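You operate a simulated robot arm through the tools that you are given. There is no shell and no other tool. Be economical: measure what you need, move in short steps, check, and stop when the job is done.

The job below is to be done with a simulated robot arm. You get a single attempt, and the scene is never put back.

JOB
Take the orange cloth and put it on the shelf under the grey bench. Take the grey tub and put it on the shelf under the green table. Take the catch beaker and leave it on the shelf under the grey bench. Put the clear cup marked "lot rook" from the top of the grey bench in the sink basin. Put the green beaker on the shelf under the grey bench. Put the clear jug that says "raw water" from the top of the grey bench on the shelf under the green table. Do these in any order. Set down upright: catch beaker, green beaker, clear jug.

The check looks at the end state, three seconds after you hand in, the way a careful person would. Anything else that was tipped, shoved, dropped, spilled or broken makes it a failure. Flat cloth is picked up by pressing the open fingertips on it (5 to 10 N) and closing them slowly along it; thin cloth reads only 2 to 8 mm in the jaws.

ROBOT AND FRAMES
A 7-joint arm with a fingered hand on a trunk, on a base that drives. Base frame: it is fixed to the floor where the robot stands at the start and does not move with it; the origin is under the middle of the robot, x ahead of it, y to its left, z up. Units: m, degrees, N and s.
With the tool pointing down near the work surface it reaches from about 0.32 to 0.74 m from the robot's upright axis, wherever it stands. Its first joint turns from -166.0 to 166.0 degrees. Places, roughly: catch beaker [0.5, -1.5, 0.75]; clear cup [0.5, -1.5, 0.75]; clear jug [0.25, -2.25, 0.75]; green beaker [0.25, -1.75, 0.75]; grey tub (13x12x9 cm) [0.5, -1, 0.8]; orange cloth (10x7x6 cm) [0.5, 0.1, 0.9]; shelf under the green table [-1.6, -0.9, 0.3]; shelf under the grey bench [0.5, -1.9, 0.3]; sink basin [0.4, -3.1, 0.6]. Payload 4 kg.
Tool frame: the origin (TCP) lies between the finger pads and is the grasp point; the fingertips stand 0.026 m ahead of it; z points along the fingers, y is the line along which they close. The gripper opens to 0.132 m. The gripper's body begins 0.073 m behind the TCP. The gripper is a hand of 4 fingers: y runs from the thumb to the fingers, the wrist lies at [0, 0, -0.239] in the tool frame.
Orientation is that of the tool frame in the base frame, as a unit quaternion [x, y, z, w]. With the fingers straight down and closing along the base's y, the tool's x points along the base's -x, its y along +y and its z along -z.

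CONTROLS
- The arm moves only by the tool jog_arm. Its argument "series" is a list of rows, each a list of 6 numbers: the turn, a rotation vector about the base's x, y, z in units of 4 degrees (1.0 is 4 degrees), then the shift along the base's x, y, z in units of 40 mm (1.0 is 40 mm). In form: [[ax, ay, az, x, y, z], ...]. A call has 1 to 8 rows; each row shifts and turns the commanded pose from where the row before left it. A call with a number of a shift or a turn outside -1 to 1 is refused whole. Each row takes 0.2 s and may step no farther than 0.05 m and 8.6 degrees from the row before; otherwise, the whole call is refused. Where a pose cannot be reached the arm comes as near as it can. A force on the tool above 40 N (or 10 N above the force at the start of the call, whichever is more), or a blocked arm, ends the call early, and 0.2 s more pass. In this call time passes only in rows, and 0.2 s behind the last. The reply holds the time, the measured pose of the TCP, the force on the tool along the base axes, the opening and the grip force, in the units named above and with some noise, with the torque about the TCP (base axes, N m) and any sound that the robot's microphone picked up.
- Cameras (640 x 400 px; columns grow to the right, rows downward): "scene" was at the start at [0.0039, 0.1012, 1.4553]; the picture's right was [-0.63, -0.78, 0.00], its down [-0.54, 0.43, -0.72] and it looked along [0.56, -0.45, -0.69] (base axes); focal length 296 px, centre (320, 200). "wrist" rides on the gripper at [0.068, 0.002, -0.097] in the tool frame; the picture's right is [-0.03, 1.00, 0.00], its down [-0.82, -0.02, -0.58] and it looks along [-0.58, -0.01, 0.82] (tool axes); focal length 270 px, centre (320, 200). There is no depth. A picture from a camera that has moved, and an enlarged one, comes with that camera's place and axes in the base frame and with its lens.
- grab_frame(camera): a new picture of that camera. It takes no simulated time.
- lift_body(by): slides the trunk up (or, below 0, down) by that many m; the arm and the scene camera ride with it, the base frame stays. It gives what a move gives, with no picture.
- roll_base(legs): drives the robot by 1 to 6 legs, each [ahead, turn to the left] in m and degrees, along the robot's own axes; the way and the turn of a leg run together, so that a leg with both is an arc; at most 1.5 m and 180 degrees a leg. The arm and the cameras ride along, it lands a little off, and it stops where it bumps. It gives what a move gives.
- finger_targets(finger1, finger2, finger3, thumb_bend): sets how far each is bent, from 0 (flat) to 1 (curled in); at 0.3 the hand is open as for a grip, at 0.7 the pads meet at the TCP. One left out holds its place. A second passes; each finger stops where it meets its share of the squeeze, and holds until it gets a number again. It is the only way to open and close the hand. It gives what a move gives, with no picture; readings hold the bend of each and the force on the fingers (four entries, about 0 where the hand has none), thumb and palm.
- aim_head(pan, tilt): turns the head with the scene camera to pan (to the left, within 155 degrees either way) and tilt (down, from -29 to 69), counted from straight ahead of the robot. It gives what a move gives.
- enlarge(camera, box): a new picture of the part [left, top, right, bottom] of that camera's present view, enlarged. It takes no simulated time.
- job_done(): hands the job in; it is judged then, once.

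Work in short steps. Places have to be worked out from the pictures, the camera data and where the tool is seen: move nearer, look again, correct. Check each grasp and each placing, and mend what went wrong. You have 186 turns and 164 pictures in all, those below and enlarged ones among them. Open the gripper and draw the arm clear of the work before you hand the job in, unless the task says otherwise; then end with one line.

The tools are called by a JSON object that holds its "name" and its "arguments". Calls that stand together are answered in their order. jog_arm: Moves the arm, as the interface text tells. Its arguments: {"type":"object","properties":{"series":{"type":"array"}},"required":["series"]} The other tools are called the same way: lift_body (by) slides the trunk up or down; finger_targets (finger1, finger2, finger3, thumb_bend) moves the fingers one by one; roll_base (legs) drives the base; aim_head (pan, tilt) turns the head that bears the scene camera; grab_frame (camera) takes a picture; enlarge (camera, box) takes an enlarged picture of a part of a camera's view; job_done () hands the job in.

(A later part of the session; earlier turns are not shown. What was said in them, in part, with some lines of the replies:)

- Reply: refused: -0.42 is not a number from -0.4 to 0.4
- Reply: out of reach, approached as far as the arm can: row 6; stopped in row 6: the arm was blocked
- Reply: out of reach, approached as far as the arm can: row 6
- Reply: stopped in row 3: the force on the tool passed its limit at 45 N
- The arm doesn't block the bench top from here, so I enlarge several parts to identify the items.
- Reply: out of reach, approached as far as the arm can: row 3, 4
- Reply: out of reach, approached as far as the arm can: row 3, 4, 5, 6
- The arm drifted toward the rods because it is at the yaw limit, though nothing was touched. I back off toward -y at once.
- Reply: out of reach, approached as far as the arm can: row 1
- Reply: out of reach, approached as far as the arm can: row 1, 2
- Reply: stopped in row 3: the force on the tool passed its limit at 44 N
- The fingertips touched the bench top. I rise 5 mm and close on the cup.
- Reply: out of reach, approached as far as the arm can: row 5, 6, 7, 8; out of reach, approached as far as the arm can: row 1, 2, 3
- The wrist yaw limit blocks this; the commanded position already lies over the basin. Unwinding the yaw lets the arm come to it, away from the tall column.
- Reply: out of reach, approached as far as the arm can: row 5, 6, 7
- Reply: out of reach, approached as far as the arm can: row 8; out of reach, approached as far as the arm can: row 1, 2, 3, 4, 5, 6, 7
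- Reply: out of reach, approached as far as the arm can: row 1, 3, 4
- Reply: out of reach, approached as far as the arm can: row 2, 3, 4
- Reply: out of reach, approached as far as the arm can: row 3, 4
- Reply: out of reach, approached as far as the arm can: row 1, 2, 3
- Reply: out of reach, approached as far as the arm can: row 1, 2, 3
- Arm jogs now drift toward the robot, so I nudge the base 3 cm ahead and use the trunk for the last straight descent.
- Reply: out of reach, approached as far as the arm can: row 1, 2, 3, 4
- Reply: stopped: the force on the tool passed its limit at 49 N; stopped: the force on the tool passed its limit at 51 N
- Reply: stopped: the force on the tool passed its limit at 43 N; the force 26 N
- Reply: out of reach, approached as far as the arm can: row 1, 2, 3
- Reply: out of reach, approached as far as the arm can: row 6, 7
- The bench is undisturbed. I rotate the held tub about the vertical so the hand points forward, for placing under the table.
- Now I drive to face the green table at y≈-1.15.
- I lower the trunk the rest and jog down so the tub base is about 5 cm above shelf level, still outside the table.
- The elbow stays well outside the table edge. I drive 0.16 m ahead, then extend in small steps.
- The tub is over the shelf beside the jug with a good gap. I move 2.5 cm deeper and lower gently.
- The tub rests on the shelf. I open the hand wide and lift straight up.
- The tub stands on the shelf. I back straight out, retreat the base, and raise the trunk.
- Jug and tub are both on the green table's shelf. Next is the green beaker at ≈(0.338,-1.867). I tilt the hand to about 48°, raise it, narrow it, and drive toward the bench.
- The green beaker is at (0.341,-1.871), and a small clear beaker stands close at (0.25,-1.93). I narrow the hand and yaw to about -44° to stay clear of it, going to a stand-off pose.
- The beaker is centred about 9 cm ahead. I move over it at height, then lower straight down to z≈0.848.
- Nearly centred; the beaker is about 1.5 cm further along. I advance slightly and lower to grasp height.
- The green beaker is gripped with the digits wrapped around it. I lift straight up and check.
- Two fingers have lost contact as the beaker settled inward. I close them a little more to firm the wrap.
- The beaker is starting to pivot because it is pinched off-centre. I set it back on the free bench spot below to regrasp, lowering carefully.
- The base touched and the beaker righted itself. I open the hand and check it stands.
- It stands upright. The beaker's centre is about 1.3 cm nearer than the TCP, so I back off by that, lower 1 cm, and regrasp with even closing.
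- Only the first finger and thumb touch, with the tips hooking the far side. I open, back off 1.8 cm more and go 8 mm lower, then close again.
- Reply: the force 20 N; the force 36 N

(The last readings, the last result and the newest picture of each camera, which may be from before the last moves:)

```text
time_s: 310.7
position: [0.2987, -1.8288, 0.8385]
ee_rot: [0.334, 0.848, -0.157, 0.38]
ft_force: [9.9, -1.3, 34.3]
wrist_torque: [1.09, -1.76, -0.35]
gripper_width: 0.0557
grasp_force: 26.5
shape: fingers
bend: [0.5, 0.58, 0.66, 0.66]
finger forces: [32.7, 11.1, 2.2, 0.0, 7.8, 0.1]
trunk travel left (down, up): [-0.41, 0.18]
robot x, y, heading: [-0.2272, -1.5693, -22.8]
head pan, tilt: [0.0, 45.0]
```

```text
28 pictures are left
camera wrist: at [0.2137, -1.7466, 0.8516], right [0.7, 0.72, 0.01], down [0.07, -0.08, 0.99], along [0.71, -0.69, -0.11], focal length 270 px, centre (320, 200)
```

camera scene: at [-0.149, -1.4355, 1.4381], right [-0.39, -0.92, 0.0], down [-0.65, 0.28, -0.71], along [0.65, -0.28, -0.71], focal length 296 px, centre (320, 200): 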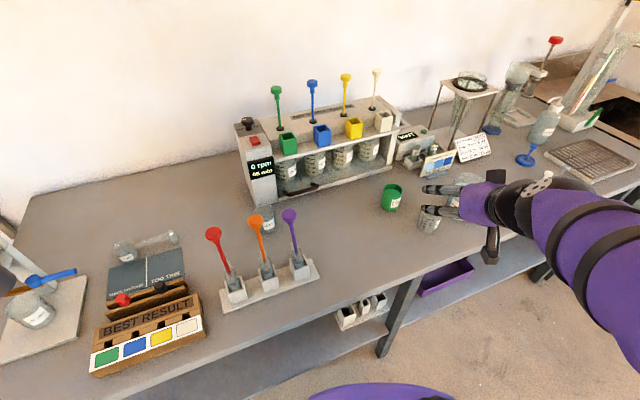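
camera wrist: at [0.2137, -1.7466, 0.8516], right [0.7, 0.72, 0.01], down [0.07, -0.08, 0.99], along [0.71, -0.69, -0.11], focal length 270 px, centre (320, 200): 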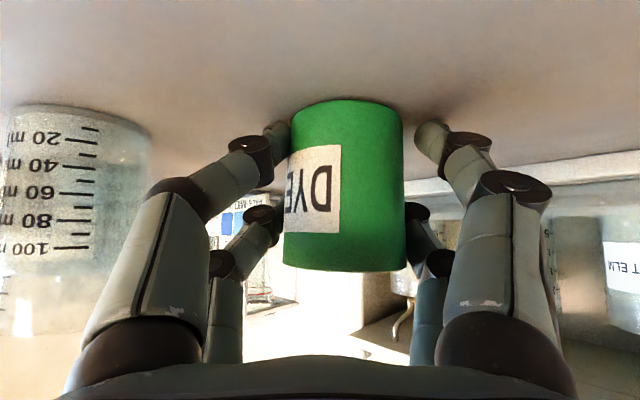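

A lower finger presses on the bench. I rise 8 mm and re-command the closing.

{"name": "jog_arm", "arguments": {"series": [[0, 0, 0, 0, 0, 0.2]]}}

{"name": "finger_targets", "arguments": {"finger1": 0.75, "finger2": 0.75, "finger3": 0.75, "thumb_bend": 0.75}}

{"name": "grab_frame", "arguments": {"camera": "wrist"}}

```text
time_s: 311.1
position: [0.295, -1.8281, 0.8398]
ee_rot: [0.332, 0.852, -0.159, 0.372]
ft_force: [-0.1, 1.4, 3.6]
wrist_torque: [0.14, -0.17, 0.04]
gripper_width: 0.0474
grasp_force: 13.8
shape: fingers
bend: [0.54, 0.58, 0.66, 0.66]
finger forces: [7.1, 9.2, 2.4, 0.0, 9.2, 0.1]
trunk travel left (down, up): [-0.41, 0.18]
robot x, y, heading: [-0.2298, -1.567, -23.2]
head pan, tilt: [0.0, 45.0]
```

```text
time_s: 312.1
position: [0.298, -1.8286, 0.8436]
ee_rot: [0.334, 0.85, -0.157, 0.376]
ft_force: [0.3, 0.7, -0.8]
wrist_torque: [0.01, 0.01, 0.03]
gripper_width: 0.0458
grasp_force: 20.3
shape: fingers
bend: [0.5, 0.6, 0.71, 0.67]
finger forces: [9.5, 10.3, 6.4, 0.0, 14.3, 0.1]
trunk travel left (down, up): [-0.41, 0.18]
robot x, y, heading: [-0.227, -1.5639, -22.9]
head pan, tilt: [0.0, 45.0]
```

```text
27 pictures are left
camera wrist: at [0.2126, -1.7466, 0.8569], right [0.7, 0.72, 0.0], down [0.08, -0.08, 0.99], along [0.71, -0.69, -0.12], focal length 270 px, centre (320, 200)
```

wrist: 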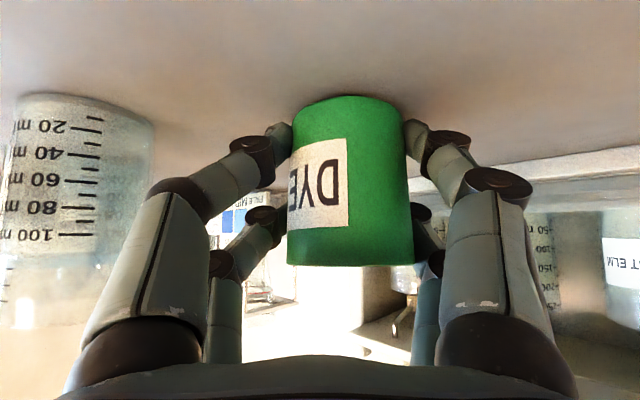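

All digits now share the load evenly (20 N). I lift and check the force balance.

{"name": "jog_arm", "arguments": {"series": [[0, 0, 0, 0, 0, 0.3], [0, 0, 0, 0, 0, 0.6], [0, 0, 0, 0, 0, 0.9], [0, 0, 0, 0, 0, 0.9], [0, 0, 0, 0, 0, 0.9], [0, 0, 0, 0, 0, 0.9]]}}

{"name": "grab_frame", "arguments": {"camera": "wrist"}}

```text
time_s: 313.5
position: [0.2953, -1.8301, 1.025]
ee_rot: [0.333, 0.85, -0.158, 0.376]
ft_force: [0.1, 0.2, -1.3]
wrist_torque: [0.0, 0.02, 0.03]
gripper_width: 0.0454
grasp_force: 19.4
shape: fingers
bend: [0.5, 0.6, 0.72, 0.67]
finger forces: [9.5, 10.0, 6.0, 0.0, 14.2, 0.0]
trunk travel left (down, up): [-0.41, 0.18]
robot x, y, heading: [-0.2247, -1.5709, -22.8]
head pan, tilt: [0.0, 45.0]
```

```text
26 pictures are left
camera wrist: at [0.2115, -1.7475, 1.0384], right [0.7, 0.72, 0.0], down [0.08, -0.08, 0.99], along [0.71, -0.69, -0.12], focal length 270 px, centre (320, 200)
```

wrist: 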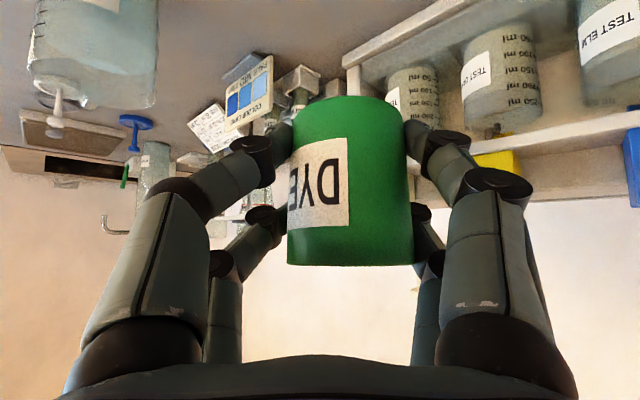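

The grip is stable. I retract, back away, straighten to face the bench shelf, and lower the trunk.

{"name": "jog_arm", "arguments": {"series": [[0, 0, 0, -0.9, 0.5, 0], [0, 0, 0, -0.9, 0.5, 0], [0, 0, 0, -0.9, 0.5, 0], [0, 0, 0, -0.9, 0.5, 0], [0, 0, 1, -0.9, 0.5, 0], [0, 0, 1, 0, 0, 0], [0, 0, 1, 0, 0, 0], [0, 0, 1, 0, 0, 0]]}}

{"name": "roll_base", "arguments": {"legs": [[-0.33, 0], [0, 23]]}}

{"name": "lift_body", "arguments": {"by": -0.39}}

{"name": "aim_head", "arguments": {"pan": 5, "tilt": 35}}

{"name": "grab_frame", "arguments": {"camera": "scene"}}

```text
time_s: 315.3
position: [0.123, -1.7339, 1.0338]
ee_rot: [0.212, 0.889, -0.104, 0.392]
ft_force: [0.1, 1.0, -1.0]
wrist_torque: [-0.04, 0.0, 0.01]
gripper_width: 0.0457
grasp_force: 18.4
shape: fingers
bend: [0.5, 0.6, 0.72, 0.68]
finger forces: [9.0, 9.4, 4.8, 0.1, 13.5, 0.0]
out of reach, approached as far as the arm can: row 5, 7
trunk travel left (down, up): [-0.41, 0.18]
robot x, y, heading: [-0.2309, -1.5682, -23.1]
head pan, tilt: [0.0, 45.0]
```

```text
time_s: 318.8
position: [-0.1431, -1.4523, 1.0335]
ee_rot: [0.027, 0.914, -0.02, 0.405]
ft_force: [0.1, 0.5, -0.9]
wrist_torque: [0.01, 0.03, 0.03]
gripper_width: 0.0456
grasp_force: 18.7
shape: fingers
bend: [0.5, 0.6, 0.72, 0.68]
finger forces: [8.9, 9.4, 4.9, 0.1, 13.4, 0.0]
trunk travel left (down, up): [-0.41, 0.18]
robot x, y, heading: [-0.53, -1.4419, 0.7]
head pan, tilt: [0.0, 45.0]
```

```text
time_s: 322.5
position: [-0.1437, -1.4523, 0.6448]
ee_rot: [0.028, 0.913, -0.022, 0.406]
ft_force: [0.1, -0.3, -1.3]
wrist_torque: [-0.02, 0.03, 0.03]
gripper_width: 0.0456
grasp_force: 18.0
shape: fingers
bend: [0.5, 0.6, 0.72, 0.68]
finger forces: [8.9, 9.3, 5.0, 0.0, 13.5, 0.1]
trunk travel left (down, up): [-0.02, 0.57]
robot x, y, heading: [-0.5279, -1.4437, 0.4]
head pan, tilt: [0.0, 45.0]
```

```text
time_s: 323.2
position: [-0.1422, -1.452, 0.6438]
ee_rot: [0.028, 0.913, -0.022, 0.405]
ft_force: [-0.5, -0.6, -0.5]
wrist_torque: [-0.03, 0.02, -0.01]
gripper_width: 0.0459
grasp_force: 18.3
shape: fingers
bend: [0.5, 0.6, 0.72, 0.68]
finger forces: [8.9, 9.3, 4.9, 0.0, 13.5, 0.0]
trunk travel left (down, up): [-0.02, 0.57]
robot x, y, heading: [-0.5322, -1.4378, 0.5]
head pan, tilt: [5.0, 35.0]
```

```text
25 pictures are left
camera scene: at [-0.5051, -1.279, 1.0628], right [0.1, -1.0, 0.0], down [-0.57, -0.06, -0.82], along [0.81, 0.08, -0.57], focal length 296 px, centre (320, 200)
```

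scene: 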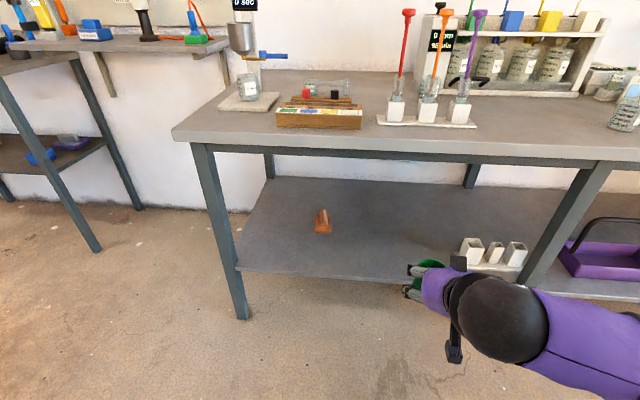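

The shelf spot around y≈-1.36, between the cloth and the white holder, is free. I go forward and down outside the edge first.

{"name": "jog_arm", "arguments": {"series": [[0, 0, 0, 0.9, 0.3, 0], [0, 0, 0, 0.9, 0.3, 0], [0, 0, 0, 0.7, 0.4, -0.7], [0, 0, 0, 0.2, 0.4, -0.9], [0, 0, 0, 0, 0.4, -0.9], [0, 0, 0, 0, 0.4, -0.9], [0, 0, 0, 0, 0, -0.9], [0, 0, 0, 0, 0, -0.9]]}}

{"name": "roll_base", "arguments": {"legs": [[0.17, 0]]}}

{"name": "grab_frame", "arguments": {"camera": "scene"}}

```text
time_s: 325.0
position: [-0.0328, -1.3635, 0.4349]
ee_rot: [0.028, 0.913, -0.021, 0.406]
ft_force: [0.4, 0.6, -1.3]
wrist_torque: [0.01, 0.02, 0.0]
gripper_width: 0.0455
grasp_force: 17.9
shape: fingers
bend: [0.5, 0.61, 0.72, 0.68]
finger forces: [9.0, 9.1, 5.0, 0.0, 13.2, 0.0]
trunk travel left (down, up): [-0.02, 0.57]
robot x, y, heading: [-0.5323, -1.4376, 0.4]
head pan, tilt: [5.0, 35.0]
```

```text
time_s: 326.5
position: [0.1375, -1.3601, 0.436]
ee_rot: [0.029, 0.913, -0.022, 0.405]
ft_force: [-0.4, 0.6, -1.5]
wrist_torque: [0.02, 0.02, -0.01]
gripper_width: 0.0456
grasp_force: 18.2
shape: fingers
bend: [0.5, 0.61, 0.72, 0.68]
finger forces: [9.0, 9.2, 5.0, 0.0, 13.4, 0.0]
trunk travel left (down, up): [-0.02, 0.57]
robot x, y, heading: [-0.3633, -1.437, 0.5]
head pan, tilt: [5.0, 35.0]
```

```text
24 pictures are left
camera scene: at [-0.334, -1.2774, 1.0629], right [0.1, -1.0, 0.0], down [-0.57, -0.06, -0.82], along [0.82, 0.08, -0.57], focal length 296 px, centre (320, 200)
```

scene: 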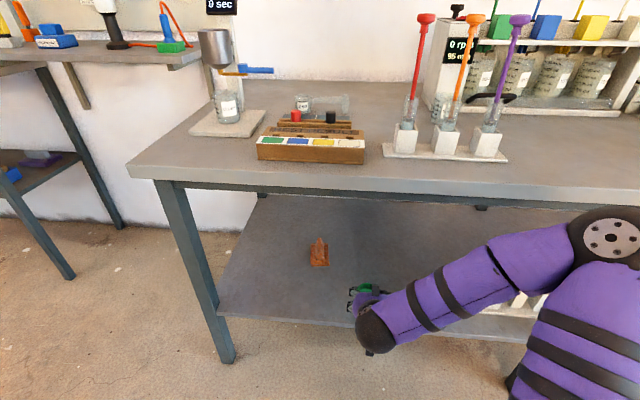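

Now I extend under the bench to x≈0.29.

{"name": "jog_arm", "arguments": {"series": [[0, 0, 0, 0.95, 0, 0], [0, 0, 0, 0.95, 0, 0], [0, 0, 0, 0.95, 0, 0], [0, 0, 0, 0.95, 0, 0]]}}

{"name": "jog_arm", "arguments": {"series": [[0, 0, 0, 0, 0, -0.6], [0, 0, 0, 0, 0, -0.5], [0, 0, 0, 0, 0, -0.3], [0, 0, 0, 0, 0, -0.15], [0, 0, 0, 0, 0, -0.12]]}}

{"name": "grab_frame", "arguments": {"camera": "wrist"}}

```text
time_s: 327.5
position: [0.2907, -1.3606, 0.4366]
ee_rot: [0.029, 0.913, -0.022, 0.405]
ft_force: [-0.8, -0.8, -0.7]
wrist_torque: [0.0, -0.02, 0.03]
gripper_width: 0.0455
grasp_force: 18.3
shape: fingers
bend: [0.5, 0.61, 0.72, 0.68]
finger forces: [9.1, 9.1, 5.0, 0.0, 13.3, 0.0]
trunk travel left (down, up): [-0.02, 0.57]
robot x, y, heading: [-0.3634, -1.4394, 0.7]
head pan, tilt: [5.0, 35.0]
```

```text
time_s: 328.7
position: [0.2905, -1.3613, 0.3684]
ee_rot: [0.03, 0.914, -0.022, 0.405]
ft_force: [0.2, 0.7, -0.7]
wrist_torque: [-0.03, 0.01, -0.01]
gripper_width: 0.0456
grasp_force: 18.5
shape: fingers
bend: [0.5, 0.61, 0.72, 0.68]
finger forces: [9.0, 9.1, 5.0, 0.0, 13.2, 0.1]
trunk travel left (down, up): [-0.02, 0.57]
robot x, y, heading: [-0.3615, -1.4427, 0.5]
head pan, tilt: [5.0, 35.0]
```

```text
23 pictures are left
camera wrist: at [0.1723, -1.3499, 0.3832], right [0.09, 1.0, 0.0], down [0.12, -0.01, 0.99], along [0.99, -0.09, -0.12], focal length 270 px, centre (320, 200)
```

wrist: 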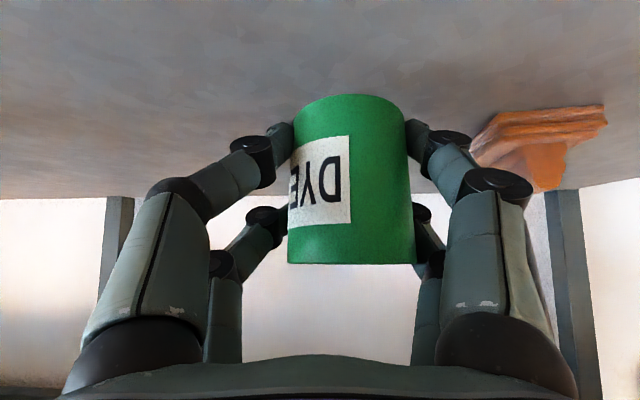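

{"name": "jog_arm", "arguments": {"series": [[0, 0, 0, 0, 0, -0.12], [0, 0, 0, 0, 0, -0.1], [0, 0, 0, 0, 0, -0.1], [0, 0, 0, 0, 0, -0.1], [0, 0, 0, 0, 0, -0.08]]}}

```text
time_s: 329.9
position: [0.2891, -1.3628, 0.349]
ee_rot: [0.028, 0.913, -0.021, 0.406]
ft_force: [0.1, 0.5, -0.7]
wrist_torque: [0.02, 0.02, 0.03]
gripper_width: 0.0455
grasp_force: 18.0
shape: fingers
bend: [0.5, 0.61, 0.72, 0.68]
finger forces: [8.9, 9.0, 4.9, 0.1, 13.1, 0.0]
trunk travel left (down, up): [-0.02, 0.57]
robot x, y, heading: [-0.363, -1.436, 0.4]
head pan, tilt: [5.0, 35.0]
```

No contact yet. I continue in 3–4 mm steps.

{"name": "jog_arm", "arguments": {"series": [[0, 0, 0, 0, 0, -0.1], [0, 0, 0, 0, 0, -0.1], [0, 0, 0, 0, 0, -0.08], [0, 0, 0, 0, 0, -0.08]]}}

```text
time_s: 330.9
position: [0.2908, -1.3626, 0.3398]
ee_rot: [0.028, 0.912, -0.021, 0.41]
ft_force: [-2.3, -3.7, 27.3]
wrist_torque: [0.96, -0.04, 0.11]
gripper_width: 0.0452
grasp_force: 33.0
shape: fingers
bend: [0.54, 0.61, 0.72, 0.68]
finger forces: [31.9, 9.0, 7.4, 0.1, 16.1, 0.0]
trunk travel left (down, up): [-0.02, 0.57]
robot x, y, heading: [-0.3603, -1.4358, 0.7]
head pan, tilt: [5.0, 35.0]
```

A finger and the beaker base are at the shelf. I relieve slightly and open.

{"name": "jog_arm", "arguments": {"series": [[0, 0, 0, 0, 0, 0.06]]}}

{"name": "finger_targets", "arguments": {"finger1": 0.42, "finger2": 0.42, "finger3": 0.42, "thumb_bend": 0.42}}

{"name": "grab_frame", "arguments": {"camera": "wrist"}}

```text
time_s: 331.3
position: [0.291, -1.3615, 0.3386]
ee_rot: [0.029, 0.912, -0.022, 0.408]
ft_force: [5.6, -1.4, 20.2]
wrist_torque: [0.73, -0.3, -0.21]
gripper_width: 0.0453
grasp_force: 27.7
shape: fingers
bend: [0.53, 0.61, 0.72, 0.68]
finger forces: [25.6, 9.9, 6.6, 0.1, 14.7, 0.0]
trunk travel left (down, up): [-0.02, 0.57]
robot x, y, heading: [-0.3608, -1.4378, 0.9]
head pan, tilt: [5.0, 35.0]
```

```text
time_s: 332.3
position: [0.2895, -1.3626, 0.3385]
ee_rot: [0.029, 0.912, -0.022, 0.408]
ft_force: [5.1, -5.5, 28.0]
wrist_torque: [1.11, -0.59, -0.32]
gripper_width: 0.083
grasp_force: 13.9
shape: fingers
bend: [0.51, 0.42, 0.42, 0.42]
finger forces: [28.0, 0.0, 0.0, 0.0, 0.0, 0.1]
trunk travel left (down, up): [-0.02, 0.57]
robot x, y, heading: [-0.3579, -1.4414, 0.5]
head pan, tilt: [5.0, 35.0]
```

```text
22 pictures are left
camera wrist: at [0.1723, -1.3507, 0.3534], right [0.09, 1.0, 0.0], down [0.11, -0.01, 0.99], along [0.99, -0.09, -0.11], focal length 270 px, centre (320, 200)
```

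wrist: 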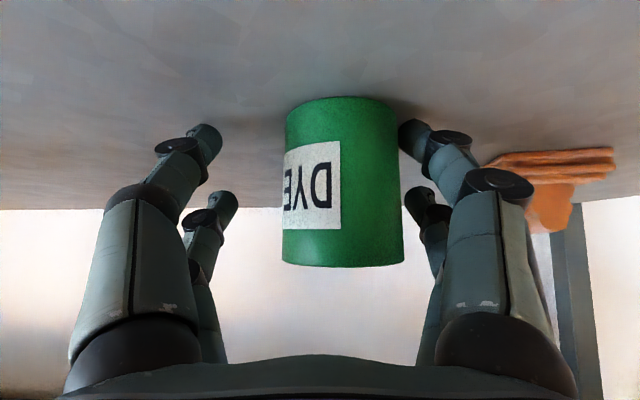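

The beaker stands upright on the shelf. I rise 1 cm to free the pressed finger, then withdraw straight back.

{"name": "jog_arm", "arguments": {"series": [[0, 0, 0, 0, 0, 0.15], [0, 0, 0, 0, 0, 0.15], [0, 0, 0, -0.5, 0, 0.2], [0, 0, 0, -0.9, 0, 0.2], [0, 0, 0, -0.9, 0, 0.2], [0, 0, 0, -0.9, 0, 0]]}}

{"name": "grab_frame", "arguments": {"camera": "wrist"}}

```text
time_s: 333.7
position: [0.1588, -1.3639, 0.3727]
ee_rot: [0.03, 0.914, -0.022, 0.405]
ft_force: [0.0, 0.0, -0.2]
wrist_torque: [0.0, -0.01, 0.01]
gripper_width: 0.0925
grasp_force: 0.2
shape: fingers
bend: [0.42, 0.42, 0.42, 0.42]
finger forces: [0.0, 0.1, 0.1, 0.0, 0.0, 0.1]
trunk travel left (down, up): [-0.02, 0.57]
robot x, y, heading: [-0.3602, -1.4399, 0.5]
head pan, tilt: [5.0, 35.0]
```

```text
21 pictures are left
camera wrist: at [0.0415, -1.352, 0.3874], right [0.09, 1.0, 0.0], down [0.12, -0.01, 0.99], along [0.99, -0.09, -0.12], focal length 270 px, centre (320, 200)
```

wrist: 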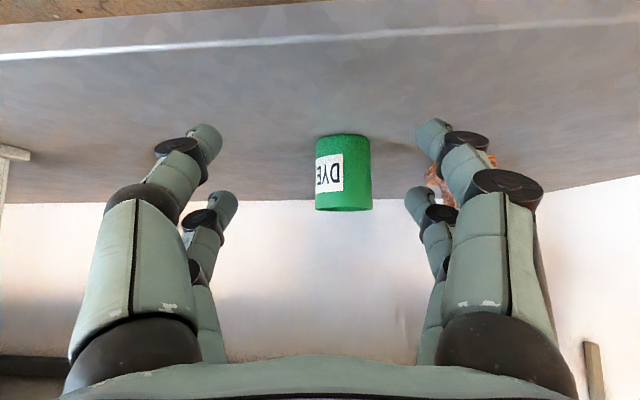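

Green beaker placed. Now the catch beaker: I back off, raise up, and drive to about (-0.25,-1.95) heading 35° to approach it from front-right, clear of the rods.

{"name": "roll_base", "arguments": {"legs": [[-0.25, 0]]}}

{"name": "lift_body", "arguments": {"by": 0.39}}

{"name": "jog_arm", "arguments": {"series": [[0, 0, 0, -0.3, 0, 0.9], [0, 0, 0, -0.3, 0, 0.9], [0, 0, 0, -0.3, 0, 0.9], [0, 0, 0, -0.3, 0, 0.9], [0, 0, 0, -0.3, 0, 0.9], [0, 0, 0, -0.3, 0, 0.9], [0, 0, 0, 0, 0, 0.9]]}}

{"name": "roll_base", "arguments": {"legs": [[0, -55], [0.62, 0], [0, 90]]}}

{"name": "grab_frame", "arguments": {"camera": "wrist"}}

```text
time_s: 335.5
position: [-0.0928, -1.3642, 0.3726]
ee_rot: [0.027, 0.913, -0.021, 0.406]
ft_force: [-0.1, 0.2, 0.2]
wrist_torque: [0.02, 0.0, -0.04]
gripper_width: 0.0926
grasp_force: 0.0
shape: fingers
bend: [0.42, 0.42, 0.42, 0.42]
finger forces: [0.0, 0.0, 0.0, 0.0, 0.0, 0.1]
trunk travel left (down, up): [-0.02, 0.57]
robot x, y, heading: [-0.608, -1.4443, 0.9]
head pan, tilt: [5.0, 35.0]
```

```text
time_s: 339.3
position: [-0.0922, -1.3633, 0.7631]
ee_rot: [0.028, 0.913, -0.022, 0.405]
ft_force: [-0.3, 0.1, 0.4]
wrist_torque: [-0.03, -0.01, 0.02]
gripper_width: 0.0924
grasp_force: 0.1
shape: fingers
bend: [0.42, 0.42, 0.42, 0.42]
finger forces: [0.0, 0.1, 0.0, 0.1, 0.0, 0.1]
trunk travel left (down, up): [-0.41, 0.18]
robot x, y, heading: [-0.6098, -1.4413, 0.8]
head pan, tilt: [5.0, 35.0]
```

```text
time_s: 340.9
position: [-0.1637, -1.3645, 1.0164]
ee_rot: [0.026, 0.913, -0.02, 0.406]
ft_force: [-0.2, 0.3, 0.0]
wrist_torque: [0.0, 0.01, 0.01]
gripper_width: 0.0924
grasp_force: 0.0
shape: fingers
bend: [0.42, 0.42, 0.42, 0.42]
finger forces: [0.0, 0.0, 0.0, 0.1, 0.1, 0.0]
trunk travel left (down, up): [-0.41, 0.18]
robot x, y, heading: [-0.612, -1.4426, 0.8]
head pan, tilt: [5.0, 35.0]
```

```text
time_s: 351.4
position: [0.0496, -1.6052, 1.015]
ee_rot: [-0.27, 0.873, 0.112, 0.391]
ft_force: [0.4, 0.5, -0.6]
wrist_torque: [0.0, -0.02, -0.02]
gripper_width: 0.0927
grasp_force: 0.1
shape: fingers
bend: [0.42, 0.42, 0.42, 0.42]
finger forces: [0.0, 0.0, 0.1, 0.1, 0.1, 0.0]
trunk travel left (down, up): [-0.41, 0.18]
robot x, y, heading: [-0.2557, -1.9388, 38.4]
head pan, tilt: [5.0, 35.0]
```

```text
20 pictures are left
camera wrist: at [-0.0488, -1.6678, 1.0306], right [-0.54, 0.84, 0.0], down [0.1, 0.06, 0.99], along [0.83, 0.54, -0.12], focal length 270 px, centre (320, 200)
```

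wrist: 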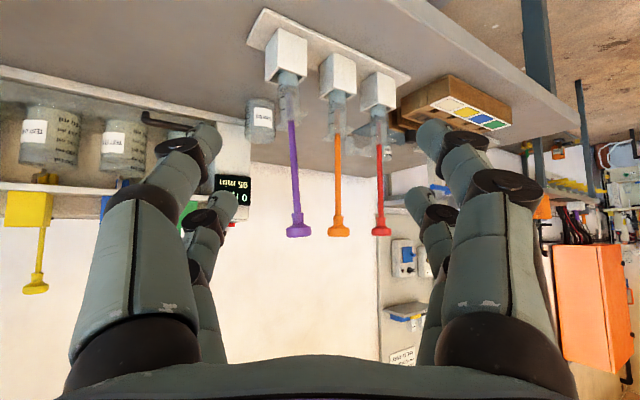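

The catch beaker is at (0.39,-1.507) and the purple rod at (0.245,-1.52). I yaw to about 60° while looping to a stand-off on the -y side.

{"name": "jog_arm", "arguments": {"series": [[0, 0, 1, 0.5, -0.8, 0], [0, 0, 1, 0.5, -0.8, 0], [0, 0, 1, 0.8, -0.4, 0], [0, 0, 1, 0.9, 0, 0], [0, 0, 1, 0.9, 0.3, -0.4], [0, 0, 1, 0.9, 0.3, -0.4], [0, 0, 1, 0.9, 0.3, -0.4]]}}

{"name": "grab_frame", "arguments": {"camera": "wrist"}}

```text
time_s: 353.0
position: [0.2686, -1.6483, 0.9689]
ee_rot: [-0.473, 0.782, 0.202, 0.352]
ft_force: [0.1, -0.3, 0.4]
wrist_torque: [0.03, 0.0, -0.05]
gripper_width: 0.0926
grasp_force: 0.2
shape: fingers
bend: [0.42, 0.42, 0.42, 0.42]
finger forces: [0.0, 0.0, 0.0, 0.0, 0.1, 0.1]
trunk travel left (down, up): [-0.41, 0.18]
robot x, y, heading: [-0.2558, -1.937, 38.5]
head pan, tilt: [5.0, 35.0]
```

```text
19 pictures are left
camera wrist: at [0.212, -1.75, 0.9838], right [-0.87, 0.49, 0.0], down [0.06, 0.1, 0.99], along [0.48, 0.87, -0.12], focal length 270 px, centre (320, 200)
```

wrist: 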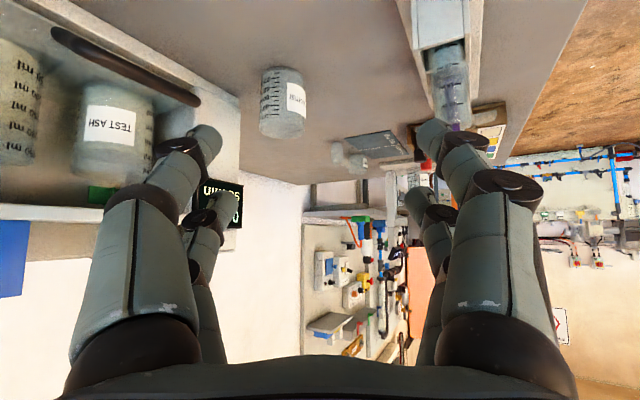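

The rod stays well to the side. I move over the beaker at height, aiming about 2 cm short of its centre as worked best with the green one.

{"name": "jog_arm", "arguments": {"series": [[0, 0, 0, 0.9, 0.3, 0], [0, 0, 0, 0.8, 0.8, 0], [0, 0, 0, 0.7, 1, 0], [0, 0, 0, 0.6, 1, -0.2]]}}

{"name": "grab_frame", "arguments": {"camera": "wrist"}}

```text
time_s: 354.0
position: [0.3862, -1.525, 0.9578]
ee_rot: [-0.472, 0.783, 0.202, 0.352]
ft_force: [0.2, -0.4, 0.3]
wrist_torque: [0.01, 0.02, -0.01]
gripper_width: 0.0929
grasp_force: 0.0
shape: fingers
bend: [0.42, 0.42, 0.42, 0.42]
finger forces: [0.0, 0.0, 0.1, 0.1, 0.0, 0.1]
trunk travel left (down, up): [-0.41, 0.18]
robot x, y, heading: [-0.2602, -1.9371, 37.9]
head pan, tilt: [5.0, 35.0]
```

```text
18 pictures are left
camera wrist: at [0.3284, -1.6269, 0.9727], right [-0.87, 0.49, 0.0], down [0.06, 0.1, 0.99], along [0.48, 0.87, -0.12], focal length 270 px, centre (320, 200)
```

wrist: 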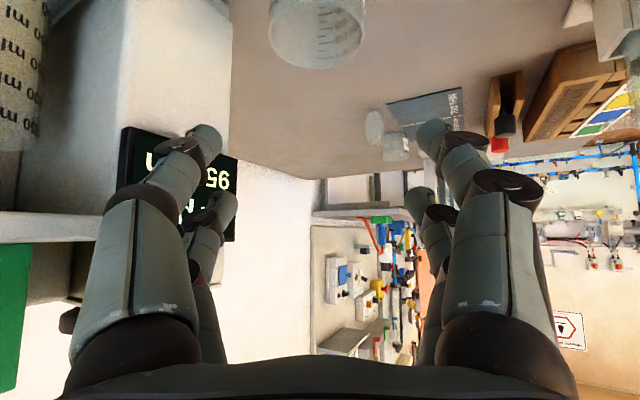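

The beaker is laterally centred. I advance 1 cm and lower in stages to z≈0.845.

{"name": "jog_arm", "arguments": {"series": [[0, 0, 0, 0.15, 0.27, -0.6], [0, 0, 0, 0, 0, -0.8], [0, 0, 0, 0, 0, -0.8], [0, 0, 0, 0, 0, -0.6]]}}

{"name": "grab_frame", "arguments": {"camera": "wrist"}}

```text
time_s: 355.0
position: [0.3944, -1.5145, 0.847]
ee_rot: [-0.472, 0.783, 0.202, 0.352]
ft_force: [0.1, -0.1, -0.4]
wrist_torque: [0.0, -0.01, 0.0]
gripper_width: 0.0926
grasp_force: 0.0
shape: fingers
bend: [0.42, 0.42, 0.42, 0.42]
finger forces: [0.1, 0.0, 0.1, 0.0, 0.0, 0.0]
trunk travel left (down, up): [-0.41, 0.18]
robot x, y, heading: [-0.2575, -1.941, 38.3]
head pan, tilt: [5.0, 35.0]
```

```text
17 pictures are left
camera wrist: at [0.3359, -1.6162, 0.8615], right [-0.87, 0.49, 0.0], down [0.06, 0.1, 0.99], along [0.48, 0.87, -0.12], focal length 270 px, centre (320, 200)
```

wrist: 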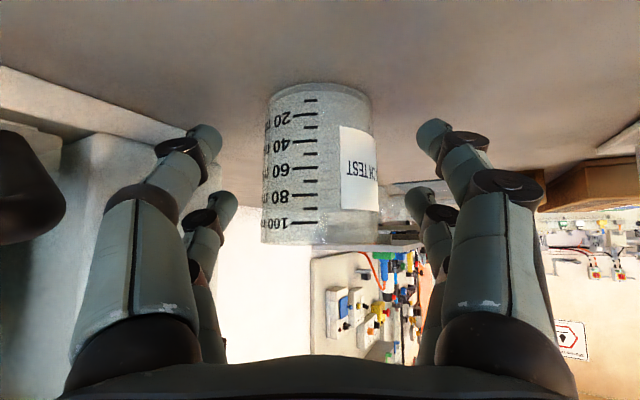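

The geometry matches the good green-beaker grasp. I close the hand.

{"name": "finger_targets", "arguments": {"finger1": 0.75, "finger2": 0.75, "finger3": 0.75, "thumb_bend": 0.75}}

{"name": "jog_arm", "arguments": {"series": [[0, 0, 0, 0, 0, 0.3], [0, 0, 0, 0, 0, 0.5]]}}

{"name": "grab_frame", "arguments": {"camera": "wrist"}}

```text
time_s: 356.0
position: [0.3941, -1.5149, 0.8464]
ee_rot: [-0.473, 0.782, 0.202, 0.352]
ft_force: [1.2, -0.6, 2.9]
wrist_torque: [-0.04, 0.02, 0.01]
gripper_width: 0.0462
grasp_force: 22.3
shape: fingers
bend: [0.52, 0.6, 0.69, 0.66]
finger forces: [11.0, 9.3, 6.6, 0.1, 16.7, 0.0]
trunk travel left (down, up): [-0.41, 0.18]
robot x, y, heading: [-0.2572, -1.9425, 38.3]
head pan, tilt: [5.0, 35.0]
```

```text
time_s: 356.6
position: [0.3936, -1.5156, 0.8799]
ee_rot: [-0.472, 0.782, 0.202, 0.352]
ft_force: [-0.6, -0.7, -0.2]
wrist_torque: [0.0, -0.01, -0.01]
gripper_width: 0.0461
grasp_force: 19.9
shape: fingers
bend: [0.51, 0.6, 0.7, 0.66]
finger forces: [10.9, 8.8, 5.4, 0.0, 15.9, 0.0]
trunk travel left (down, up): [-0.41, 0.18]
robot x, y, heading: [-0.2609, -1.9304, 38.4]
head pan, tilt: [5.0, 35.0]
```

```text
16 pictures are left
camera wrist: at [0.3354, -1.617, 0.8939], right [-0.87, 0.49, 0.0], down [0.06, 0.1, 0.99], along [0.48, 0.87, -0.12], focal length 270 px, centre (320, 200)
```

wrist: 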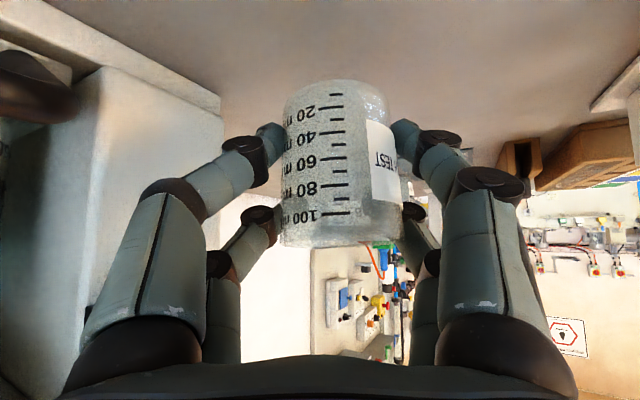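

Held evenly. I lift to z≈1.03 and retrace the same path out, away from the rods.

{"name": "jog_arm", "arguments": {"series": [[0, 0, 0, 0, 0, 0.9], [0, 0, 0, 0, 0, 0.9], [0, 0, 0, 0, 0, 0.9], [0, 0, 0, 0, 0, 0.9]]}}

{"name": "jog_arm", "arguments": {"series": [[0, 0, 0, -0.6, -1, 0], [0, 0, 0, -0.7, -1, 0], [0, 0, 0, -0.8, -0.8, 0], [0, 0, 0, -0.9, -0.4, 0], [0, 0, -1, -0.9, -0.2, 0], [0, 0, -1, -0.9, -0.2, 0], [0, 0, -1, -0.9, -0.2, 0], [0, 0, -1, -0.7, 0, 0]]}}

{"name": "aim_head", "arguments": {"pan": 0, "tilt": 45}}

{"name": "grab_frame", "arguments": {"camera": "scene"}}

```text
time_s: 357.6
position: [0.3928, -1.5145, 1.0244]
ee_rot: [-0.473, 0.782, 0.202, 0.353]
ft_force: [1.8, 1.0, 0.1]
wrist_torque: [0.02, 0.0, 0.02]
gripper_width: 0.0459
grasp_force: 19.9
shape: fingers
bend: [0.51, 0.6, 0.7, 0.66]
finger forces: [11.1, 8.6, 5.4, 0.0, 15.7, 0.1]
trunk travel left (down, up): [-0.41, 0.18]
robot x, y, heading: [-0.2576, -1.9372, 38.2]
head pan, tilt: [5.0, 35.0]
```

```text
time_s: 359.4
position: [0.1365, -1.6662, 1.024]
ee_rot: [-0.358, 0.841, 0.151, 0.377]
ft_force: [-0.7, -0.1, 0.0]
wrist_torque: [0.01, 0.01, 0.0]
gripper_width: 0.0456
grasp_force: 20.6
shape: fingers
bend: [0.51, 0.6, 0.71, 0.66]
finger forces: [11.0, 8.6, 5.3, 0.0, 15.7, 0.1]
trunk travel left (down, up): [-0.41, 0.18]
robot x, y, heading: [-0.2589, -1.9395, 38.4]
head pan, tilt: [5.0, 35.0]
```

```text
time_s: 360.1
position: [0.1377, -1.6654, 1.0239]
ee_rot: [-0.359, 0.84, 0.152, 0.377]
ft_force: [0.0, 0.5, -0.3]
wrist_torque: [0.01, 0.0, 0.01]
gripper_width: 0.0458
grasp_force: 20.1
shape: fingers
bend: [0.51, 0.6, 0.71, 0.66]
finger forces: [11.0, 8.5, 5.3, 0.0, 15.7, 0.1]
trunk travel left (down, up): [-0.41, 0.18]
robot x, y, heading: [-0.2584, -1.9417, 38.3]
head pan, tilt: [0.0, 45.0]
```

```text
15 pictures are left
camera scene: at [-0.336, -1.8055, 1.4381], right [0.62, -0.78, 0.0], down [-0.55, -0.44, -0.71], along [0.55, 0.44, -0.71], focal length 296 px, centre (320, 200)
```

scene: 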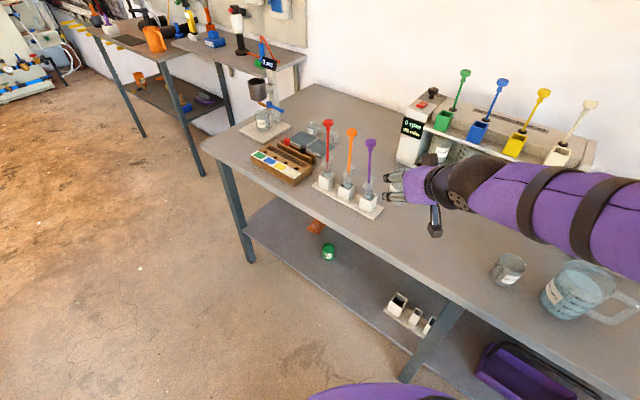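

The bench is undisturbed. I back away and move to face the shelf at y≈-1.53, then lower the trunk.

{"name": "roll_base", "arguments": {"legs": [[-0.38, 0], [0, 52], [0.64, 0], [0, -90]]}}

{"name": "lift_body", "arguments": {"by": -0.39}}

{"name": "aim_head", "arguments": {"pan": 0, "tilt": 35}}

{"name": "grab_frame", "arguments": {"camera": "scene"}}

```text
time_s: 372.5
position: [-0.0721, -1.5772, 1.0232]
ee_rot: [-0.054, 0.912, 0.015, 0.406]
ft_force: [-0.2, 0.1, -0.9]
wrist_torque: [0.0, -0.01, 0.01]
gripper_width: 0.0454
grasp_force: 20.1
shape: fingers
bend: [0.51, 0.6, 0.71, 0.66]
finger forces: [10.5, 8.6, 5.2, 0.0, 15.6, 0.1]
trunk travel left (down, up): [-0.41, 0.18]
robot x, y, heading: [-0.5488, -1.5297, -1.4]
head pan, tilt: [0.0, 45.0]
```

```text
time_s: 376.3
position: [-0.0721, -1.5759, 0.6342]
ee_rot: [-0.052, 0.912, 0.015, 0.406]
ft_force: [-0.6, -0.8, -0.1]
wrist_torque: [0.01, -0.02, 0.0]
gripper_width: 0.0456
grasp_force: 19.9
shape: fingers
bend: [0.51, 0.6, 0.71, 0.66]
finger forces: [10.7, 8.4, 5.3, 0.0, 15.7, 0.1]
trunk travel left (down, up): [-0.02, 0.57]
robot x, y, heading: [-0.5507, -1.5365, -1.5]
head pan, tilt: [0.0, 45.0]
```

```text
time_s: 377.0
position: [-0.0723, -1.5771, 0.6343]
ee_rot: [-0.054, 0.913, 0.015, 0.405]
ft_force: [0.6, -0.5, -0.3]
wrist_torque: [0.03, 0.01, 0.02]
gripper_width: 0.0454
grasp_force: 19.8
shape: fingers
bend: [0.51, 0.6, 0.71, 0.66]
finger forces: [10.6, 8.5, 5.1, 0.0, 15.6, 0.0]
trunk travel left (down, up): [-0.02, 0.57]
robot x, y, heading: [-0.5486, -1.5368, -1.4]
head pan, tilt: [0.0, 35.0]
```

```text
14 pictures are left
camera scene: at [-0.5189, -1.3831, 1.0628], right [-0.02, -1.0, 0.0], down [-0.57, 0.01, -0.82], along [0.82, -0.02, -0.57], focal length 296 px, centre (320, 200)
```

scene: 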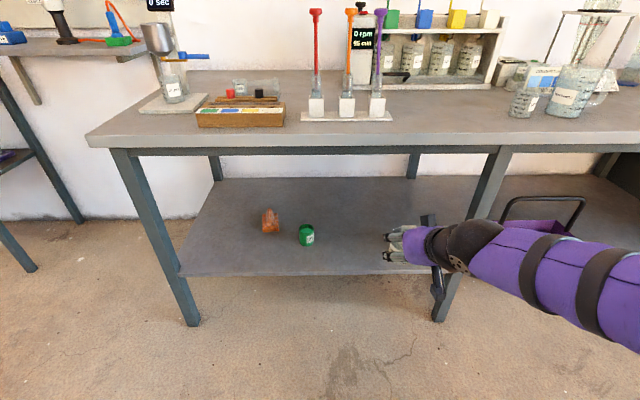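

The spot at y≈-1.51 is free, between the green beaker and the white holder. I lower outside the edge, then drive in a little.

{"name": "jog_arm", "arguments": {"series": [[0, 0, 0, 0.6, 0.4, -0.6], [0, 0, 0, 0.6, 0.4, -0.7], [0, 0, 0, 0.2, 0.4, -0.8], [0, 0, 0, 0, 0.3, -0.9], [0, 0, 0, 0, 0.2, -0.9], [0, 0, 0, 0, 0, -0.9]]}}

{"name": "roll_base", "arguments": {"legs": [[0.15, 0]]}}

{"name": "jog_arm", "arguments": {"series": [[0, 0, 0, 0.9, 0, 0], [0, 0, 0, 0.9, 0, 0], [0, 0, 0, 0.9, 0, 0]]}}

{"name": "grab_frame", "arguments": {"camera": "scene"}}

{"name": "grab_frame", "arguments": {"camera": "wrist"}}

```text
time_s: 378.4
position: [-0.0196, -1.5119, 0.4526]
ee_rot: [-0.054, 0.912, 0.015, 0.406]
ft_force: [-0.5, 0.2, -0.2]
wrist_torque: [-0.01, 0.0, -0.01]
gripper_width: 0.0452
grasp_force: 20.0
shape: fingers
bend: [0.51, 0.61, 0.71, 0.66]
finger forces: [11.1, 8.7, 5.1, 0.1, 15.4, 0.0]
out of reach, approached as far as the arm can: row 3
trunk travel left (down, up): [-0.02, 0.57]
robot x, y, heading: [-0.5505, -1.5366, -1.1]
head pan, tilt: [0.0, 35.0]
```

```text
time_s: 379.8
position: [0.1292, -1.5149, 0.4531]
ee_rot: [-0.054, 0.912, 0.015, 0.406]
ft_force: [0.9, -0.8, -0.4]
wrist_torque: [0.0, -0.01, -0.04]
gripper_width: 0.045
grasp_force: 20.1
shape: fingers
bend: [0.51, 0.61, 0.71, 0.66]
finger forces: [10.9, 8.6, 5.2, 0.0, 15.4, 0.0]
trunk travel left (down, up): [-0.02, 0.57]
robot x, y, heading: [-0.4023, -1.5406, -1.3]
head pan, tilt: [0.0, 35.0]
```

```text
time_s: 380.6
position: [0.2347, -1.5146, 0.4531]
ee_rot: [-0.054, 0.912, 0.015, 0.405]
ft_force: [-0.6, -1.2, -0.2]
wrist_torque: [-0.02, -0.02, 0.0]
gripper_width: 0.045
grasp_force: 19.9
shape: fingers
bend: [0.51, 0.61, 0.71, 0.66]
finger forces: [11.1, 8.5, 5.0, 0.0, 15.3, 0.1]
trunk travel left (down, up): [-0.02, 0.57]
robot x, y, heading: [-0.4007, -1.542, -1.0]
head pan, tilt: [0.0, 35.0]
```

```text
13 pictures are left
camera scene: at [-0.371, -1.3866, 1.0629], right [-0.02, -1.0, 0.0], down [-0.57, 0.01, -0.82], along [0.82, -0.02, -0.57], focal length 296 px, centre (320, 200)
```

scene: 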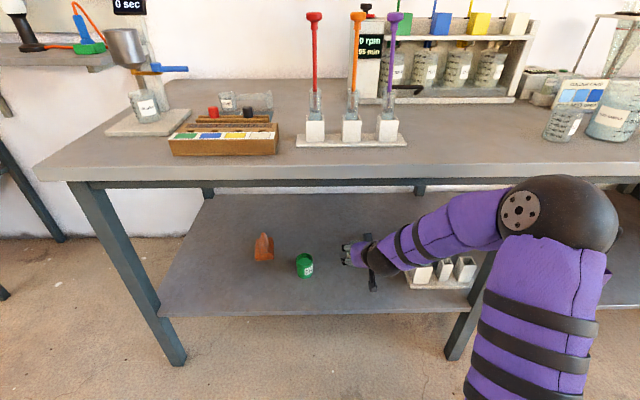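

```text
12 pictures are left
camera wrist: at [0.118, -1.5255, 0.4684], right [-0.09, 1.0, 0.0], down [0.12, 0.01, 0.99], along [0.99, 0.09, -0.12], focal length 270 px, centre (320, 200)
```

wrist: 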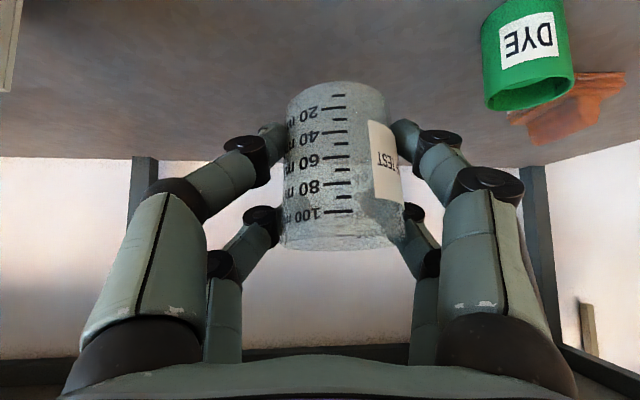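

All clear. I move 2 cm deeper and lower toward the shelf.

{"name": "jog_arm", "arguments": {"series": [[0, 0, 0, 0.6, 0, 0], [0, 0, 0, 0, 0, -0.7], [0, 0, 0, 0, 0, -0.6], [0, 0, 0, 0, 0, -0.5], [0, 0, 0, 0, 0, -0.3], [0, 0, 0, 0, 0, -0.15], [0, 0, 0, 0, 0, -0.12]]}}

```text
time_s: 382.1
position: [0.2607, -1.516, 0.3572]
ee_rot: [-0.053, 0.912, 0.015, 0.406]
ft_force: [0.7, 0.0, -0.2]
wrist_torque: [-0.02, -0.03, 0.03]
gripper_width: 0.0449
grasp_force: 19.8
shape: fingers
bend: [0.51, 0.61, 0.71, 0.66]
finger forces: [11.0, 8.4, 5.0, 0.1, 15.3, 0.0]
trunk travel left (down, up): [-0.02, 0.57]
robot x, y, heading: [-0.3996, -1.539, -1.4]
head pan, tilt: [0.0, 35.0]
```

{"name": "jog_arm", "arguments": {"series": [[0, 0, 0, 0, 0, -0.1], [0, 0, 0, 0, 0, -0.08], [0, 0, 0, 0, 0, -0.07], [0, 0, 0, 0, 0, -0.07]]}}

{"name": "grab_frame", "arguments": {"camera": "wrist"}}

```text
time_s: 383.1
position: [0.2611, -1.516, 0.3471]
ee_rot: [-0.053, 0.911, 0.014, 0.408]
ft_force: [0.3, -0.3, 11.1]
wrist_torque: [0.12, 0.09, -0.05]
gripper_width: 0.0449
grasp_force: 23.6
shape: fingers
bend: [0.51, 0.61, 0.71, 0.67]
finger forces: [11.8, 11.0, 6.7, 0.0, 17.2, 0.0]
trunk travel left (down, up): [-0.02, 0.57]
robot x, y, heading: [-0.4058, -1.5386, -1.2]
head pan, tilt: [0.0, 35.0]
```

```text
11 pictures are left
camera wrist: at [0.1432, -1.5249, 0.362], right [-0.09, 1.0, 0.0], down [0.11, 0.01, 0.99], along [0.99, 0.09, -0.11], focal length 270 px, centre (320, 200)
```

wrist: 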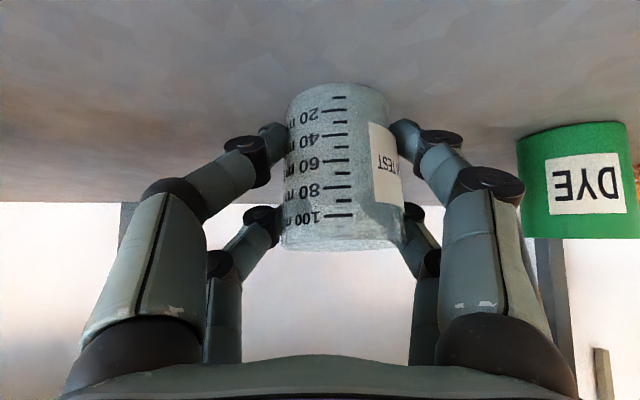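

The beaker base is on the shelf. I open the hand moderately and check.

{"name": "finger_targets", "arguments": {"finger1": 0.44, "finger2": 0.44, "finger3": 0.44, "thumb_bend": 0.44}}

{"name": "jog_arm", "arguments": {"series": [[0, 0, 0, 0, 0, 0.2], [0, 0, 0, -0.5, 0, 0.2], [0, 0, 0, -0.9, 0, 0.2], [0, 0, 0, -0.9, 0, 0], [0, 0, 0, -0.9, 0, 0]]}}

{"name": "grab_frame", "arguments": {"camera": "wrist"}}

```text
time_s: 384.1
position: [0.2594, -1.5151, 0.3459]
ee_rot: [-0.053, 0.912, 0.015, 0.405]
ft_force: [0.5, 0.6, -0.9]
wrist_torque: [0.03, -0.02, 0.0]
gripper_width: 0.0855
grasp_force: 0.0
shape: fingers
bend: [0.44, 0.44, 0.44, 0.44]
finger forces: [0.0, 0.0, 0.0, 0.0, 0.1, 0.1]
trunk travel left (down, up): [-0.02, 0.57]
robot x, y, heading: [-0.3989, -1.5358, -1.3]
head pan, tilt: [0.0, 35.0]
```

```text
time_s: 385.4
position: [0.1308, -1.5162, 0.3698]
ee_rot: [-0.054, 0.912, 0.015, 0.406]
ft_force: [-0.4, -0.7, -0.1]
wrist_torque: [-0.02, 0.02, 0.01]
gripper_width: 0.0855
grasp_force: 0.1
shape: fingers
bend: [0.44, 0.44, 0.44, 0.44]
finger forces: [0.0, 0.0, 0.1, 0.0, 0.0, 0.0]
trunk travel left (down, up): [-0.02, 0.57]
robot x, y, heading: [-0.4007, -1.5348, -1.2]
head pan, tilt: [0.0, 35.0]
```

```text
10 pictures are left
camera wrist: at [0.0143, -1.526, 0.3846], right [-0.09, 1.0, 0.0], down [0.12, 0.01, 0.99], along [0.99, 0.09, -0.12], focal length 270 px, centre (320, 200)
```

wrist: 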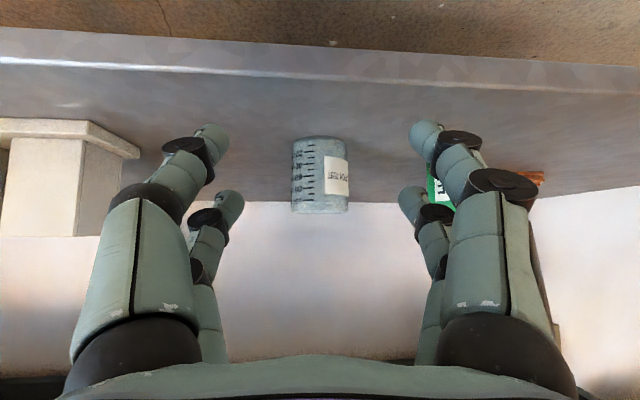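

The catch beaker stands upright on the shelf. I back out fully, raise the trunk, and take a final look at shelf, bench, sink and table.

{"name": "roll_base", "arguments": {"legs": [[-0.3, 0]]}}

{"name": "lift_body", "arguments": {"by": 0.39}}

{"name": "finger_targets", "arguments": {"finger1": 0.3, "finger2": 0.3, "finger3": 0.3, "thumb_bend": 0.3}}

{"name": "aim_head", "arguments": {"pan": 0, "tilt": 32}}

{"name": "grab_frame", "arguments": {"camera": "scene"}}

{"name": "aim_head", "arguments": {"pan": -40, "tilt": 25}}

{"name": "grab_frame", "arguments": {"camera": "scene"}}

{"name": "aim_head", "arguments": {"pan": 150, "tilt": 30}}

{"name": "grab_frame", "arguments": {"camera": "scene"}}

```text
time_s: 387.4
position: [-0.1678, -1.5091, 0.3691]
ee_rot: [-0.053, 0.912, 0.014, 0.406]
ft_force: [0.5, -0.2, 0.6]
wrist_torque: [0.0, -0.01, 0.01]
gripper_width: 0.0856
grasp_force: 0.1
shape: fingers
bend: [0.44, 0.44, 0.44, 0.44]
finger forces: [0.0, 0.0, 0.1, 0.0, 0.1, 0.0]
trunk travel left (down, up): [-0.02, 0.57]
robot x, y, heading: [-0.7023, -1.5289, -1.6]
head pan, tilt: [0.0, 35.0]
```

```text
time_s: 391.1
position: [-0.1682, -1.5075, 0.7593]
ee_rot: [-0.053, 0.912, 0.014, 0.406]
ft_force: [-0.3, -0.9, -0.2]
wrist_torque: [0.02, 0.02, 0.0]
gripper_width: 0.0859
grasp_force: 0.0
shape: fingers
bend: [0.44, 0.44, 0.44, 0.44]
finger forces: [0.0, 0.0, 0.0, 0.0, 0.0, 0.0]
trunk travel left (down, up): [-0.41, 0.18]
robot x, y, heading: [-0.7016, -1.5305, -1.3]
head pan, tilt: [0.0, 35.0]
```

```text
time_s: 392.1
position: [-0.1687, -1.5091, 0.7603]
ee_rot: [-0.053, 0.912, 0.014, 0.407]
ft_force: [0.2, 0.5, -0.5]
wrist_torque: [0.0, 0.05, 0.01]
gripper_width: 0.1325
grasp_force: 0.0
shape: fingers
bend: [0.3, 0.3, 0.3, 0.3]
finger forces: [0.0, 0.0, 0.1, 0.0, 0.1, 0.0]
trunk travel left (down, up): [-0.41, 0.18]
robot x, y, heading: [-0.7071, -1.5319, -1.4]
head pan, tilt: [0.0, 35.0]
```

```text
time_s: 392.8
position: [-0.1678, -1.5086, 0.7597]
ee_rot: [-0.053, 0.912, 0.015, 0.406]
ft_force: [0.2, -0.5, 0.4]
wrist_torque: [0.02, 0.02, -0.01]
gripper_width: 0.1323
grasp_force: 0.1
shape: fingers
bend: [0.3, 0.3, 0.3, 0.3]
finger forces: [0.1, 0.0, 0.1, 0.0, 0.0, 0.1]
trunk travel left (down, up): [-0.41, 0.18]
robot x, y, heading: [-0.7039, -1.5329, -1.5]
head pan, tilt: [0.0, 32.0]
```

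```text
9 pictures are left
camera scene: at [-0.6698, -1.3797, 1.4575], right [-0.02, -1.0, 0.0], down [-0.53, 0.01, -0.85], along [0.85, -0.02, -0.53], focal length 296 px, centre (320, 200)
```

scene: 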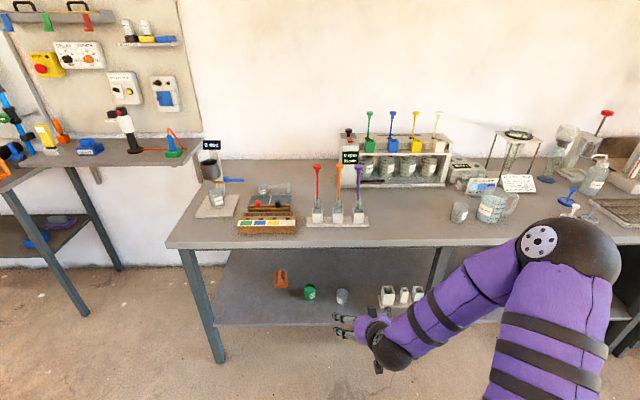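

```text
time_s: 393.9
position: [-0.1688, -1.5093, 0.7597]
ee_rot: [-0.052, 0.912, 0.014, 0.406]
ft_force: [0.2, -0.8, 0.5]
wrist_torque: [0.02, 0.01, 0.0]
gripper_width: 0.1323
grasp_force: 0.0
shape: fingers
bend: [0.3, 0.3, 0.3, 0.3]
finger forces: [0.0, 0.0, 0.0, 0.0, 0.0, 0.0]
trunk travel left (down, up): [-0.41, 0.18]
robot x, y, heading: [-0.7043, -1.5364, -1.1]
head pan, tilt: [-40.0, 25.0]
```

```text
8 pictures are left
camera scene: at [-0.69, -1.4384, 1.4686], right [-0.66, -0.75, 0.0], down [-0.32, 0.28, -0.91], along [0.68, -0.6, -0.42], focal length 296 px, centre (320, 200)
```

scene: 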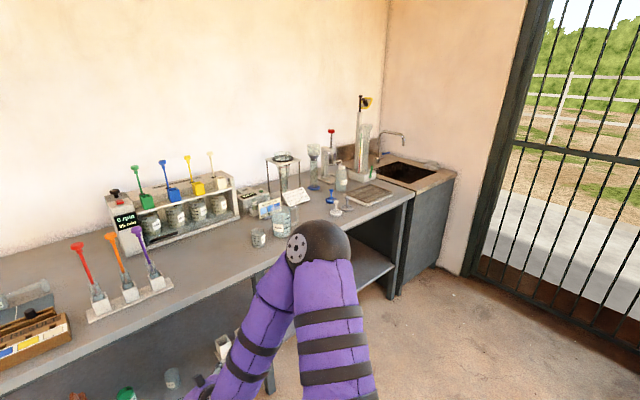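

```text
time_s: 396.7
position: [-0.1684, -1.5092, 0.7594]
ee_rot: [-0.053, 0.912, 0.015, 0.406]
ft_force: [-0.6, 0.1, -0.1]
wrist_torque: [0.03, 0.02, 0.01]
gripper_width: 0.1323
grasp_force: 0.0
shape: fingers
bend: [0.3, 0.3, 0.3, 0.3]
finger forces: [0.0, 0.1, 0.0, 0.0, 0.0, 0.0]
trunk travel left (down, up): [-0.41, 0.18]
robot x, y, heading: [-0.7018, -1.5342, -1.2]
head pan, tilt: [150.0, 30.0]
```

```text
7 pictures are left
camera scene: at [-0.8366, -1.3306, 1.4607], right [0.52, 0.85, 0.0], down [0.43, -0.26, -0.87], along [-0.74, 0.45, -0.5], focal length 296 px, centre (320, 200)
```

scene: 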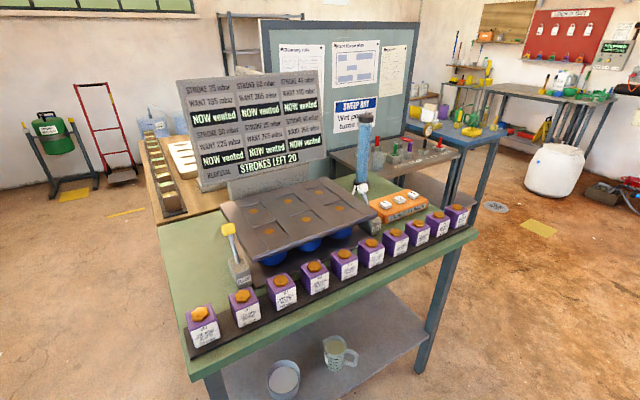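

All six items are placed, the surroundings look undisturbed, and the hand is open and clear of the work. I hand in the job.

{"name": "job_done", "arguments": {}}

```text
The job is handed in.
```

All six items are in place and the job is handed in. The orange cloth, the green beaker (upright) and the catch beaker (upright) are on the shelf under the grey bench; the "lot rook" cup is in the sink basin; the grey tub and the "raw water" jug (upright) are on the shelf under the green table.
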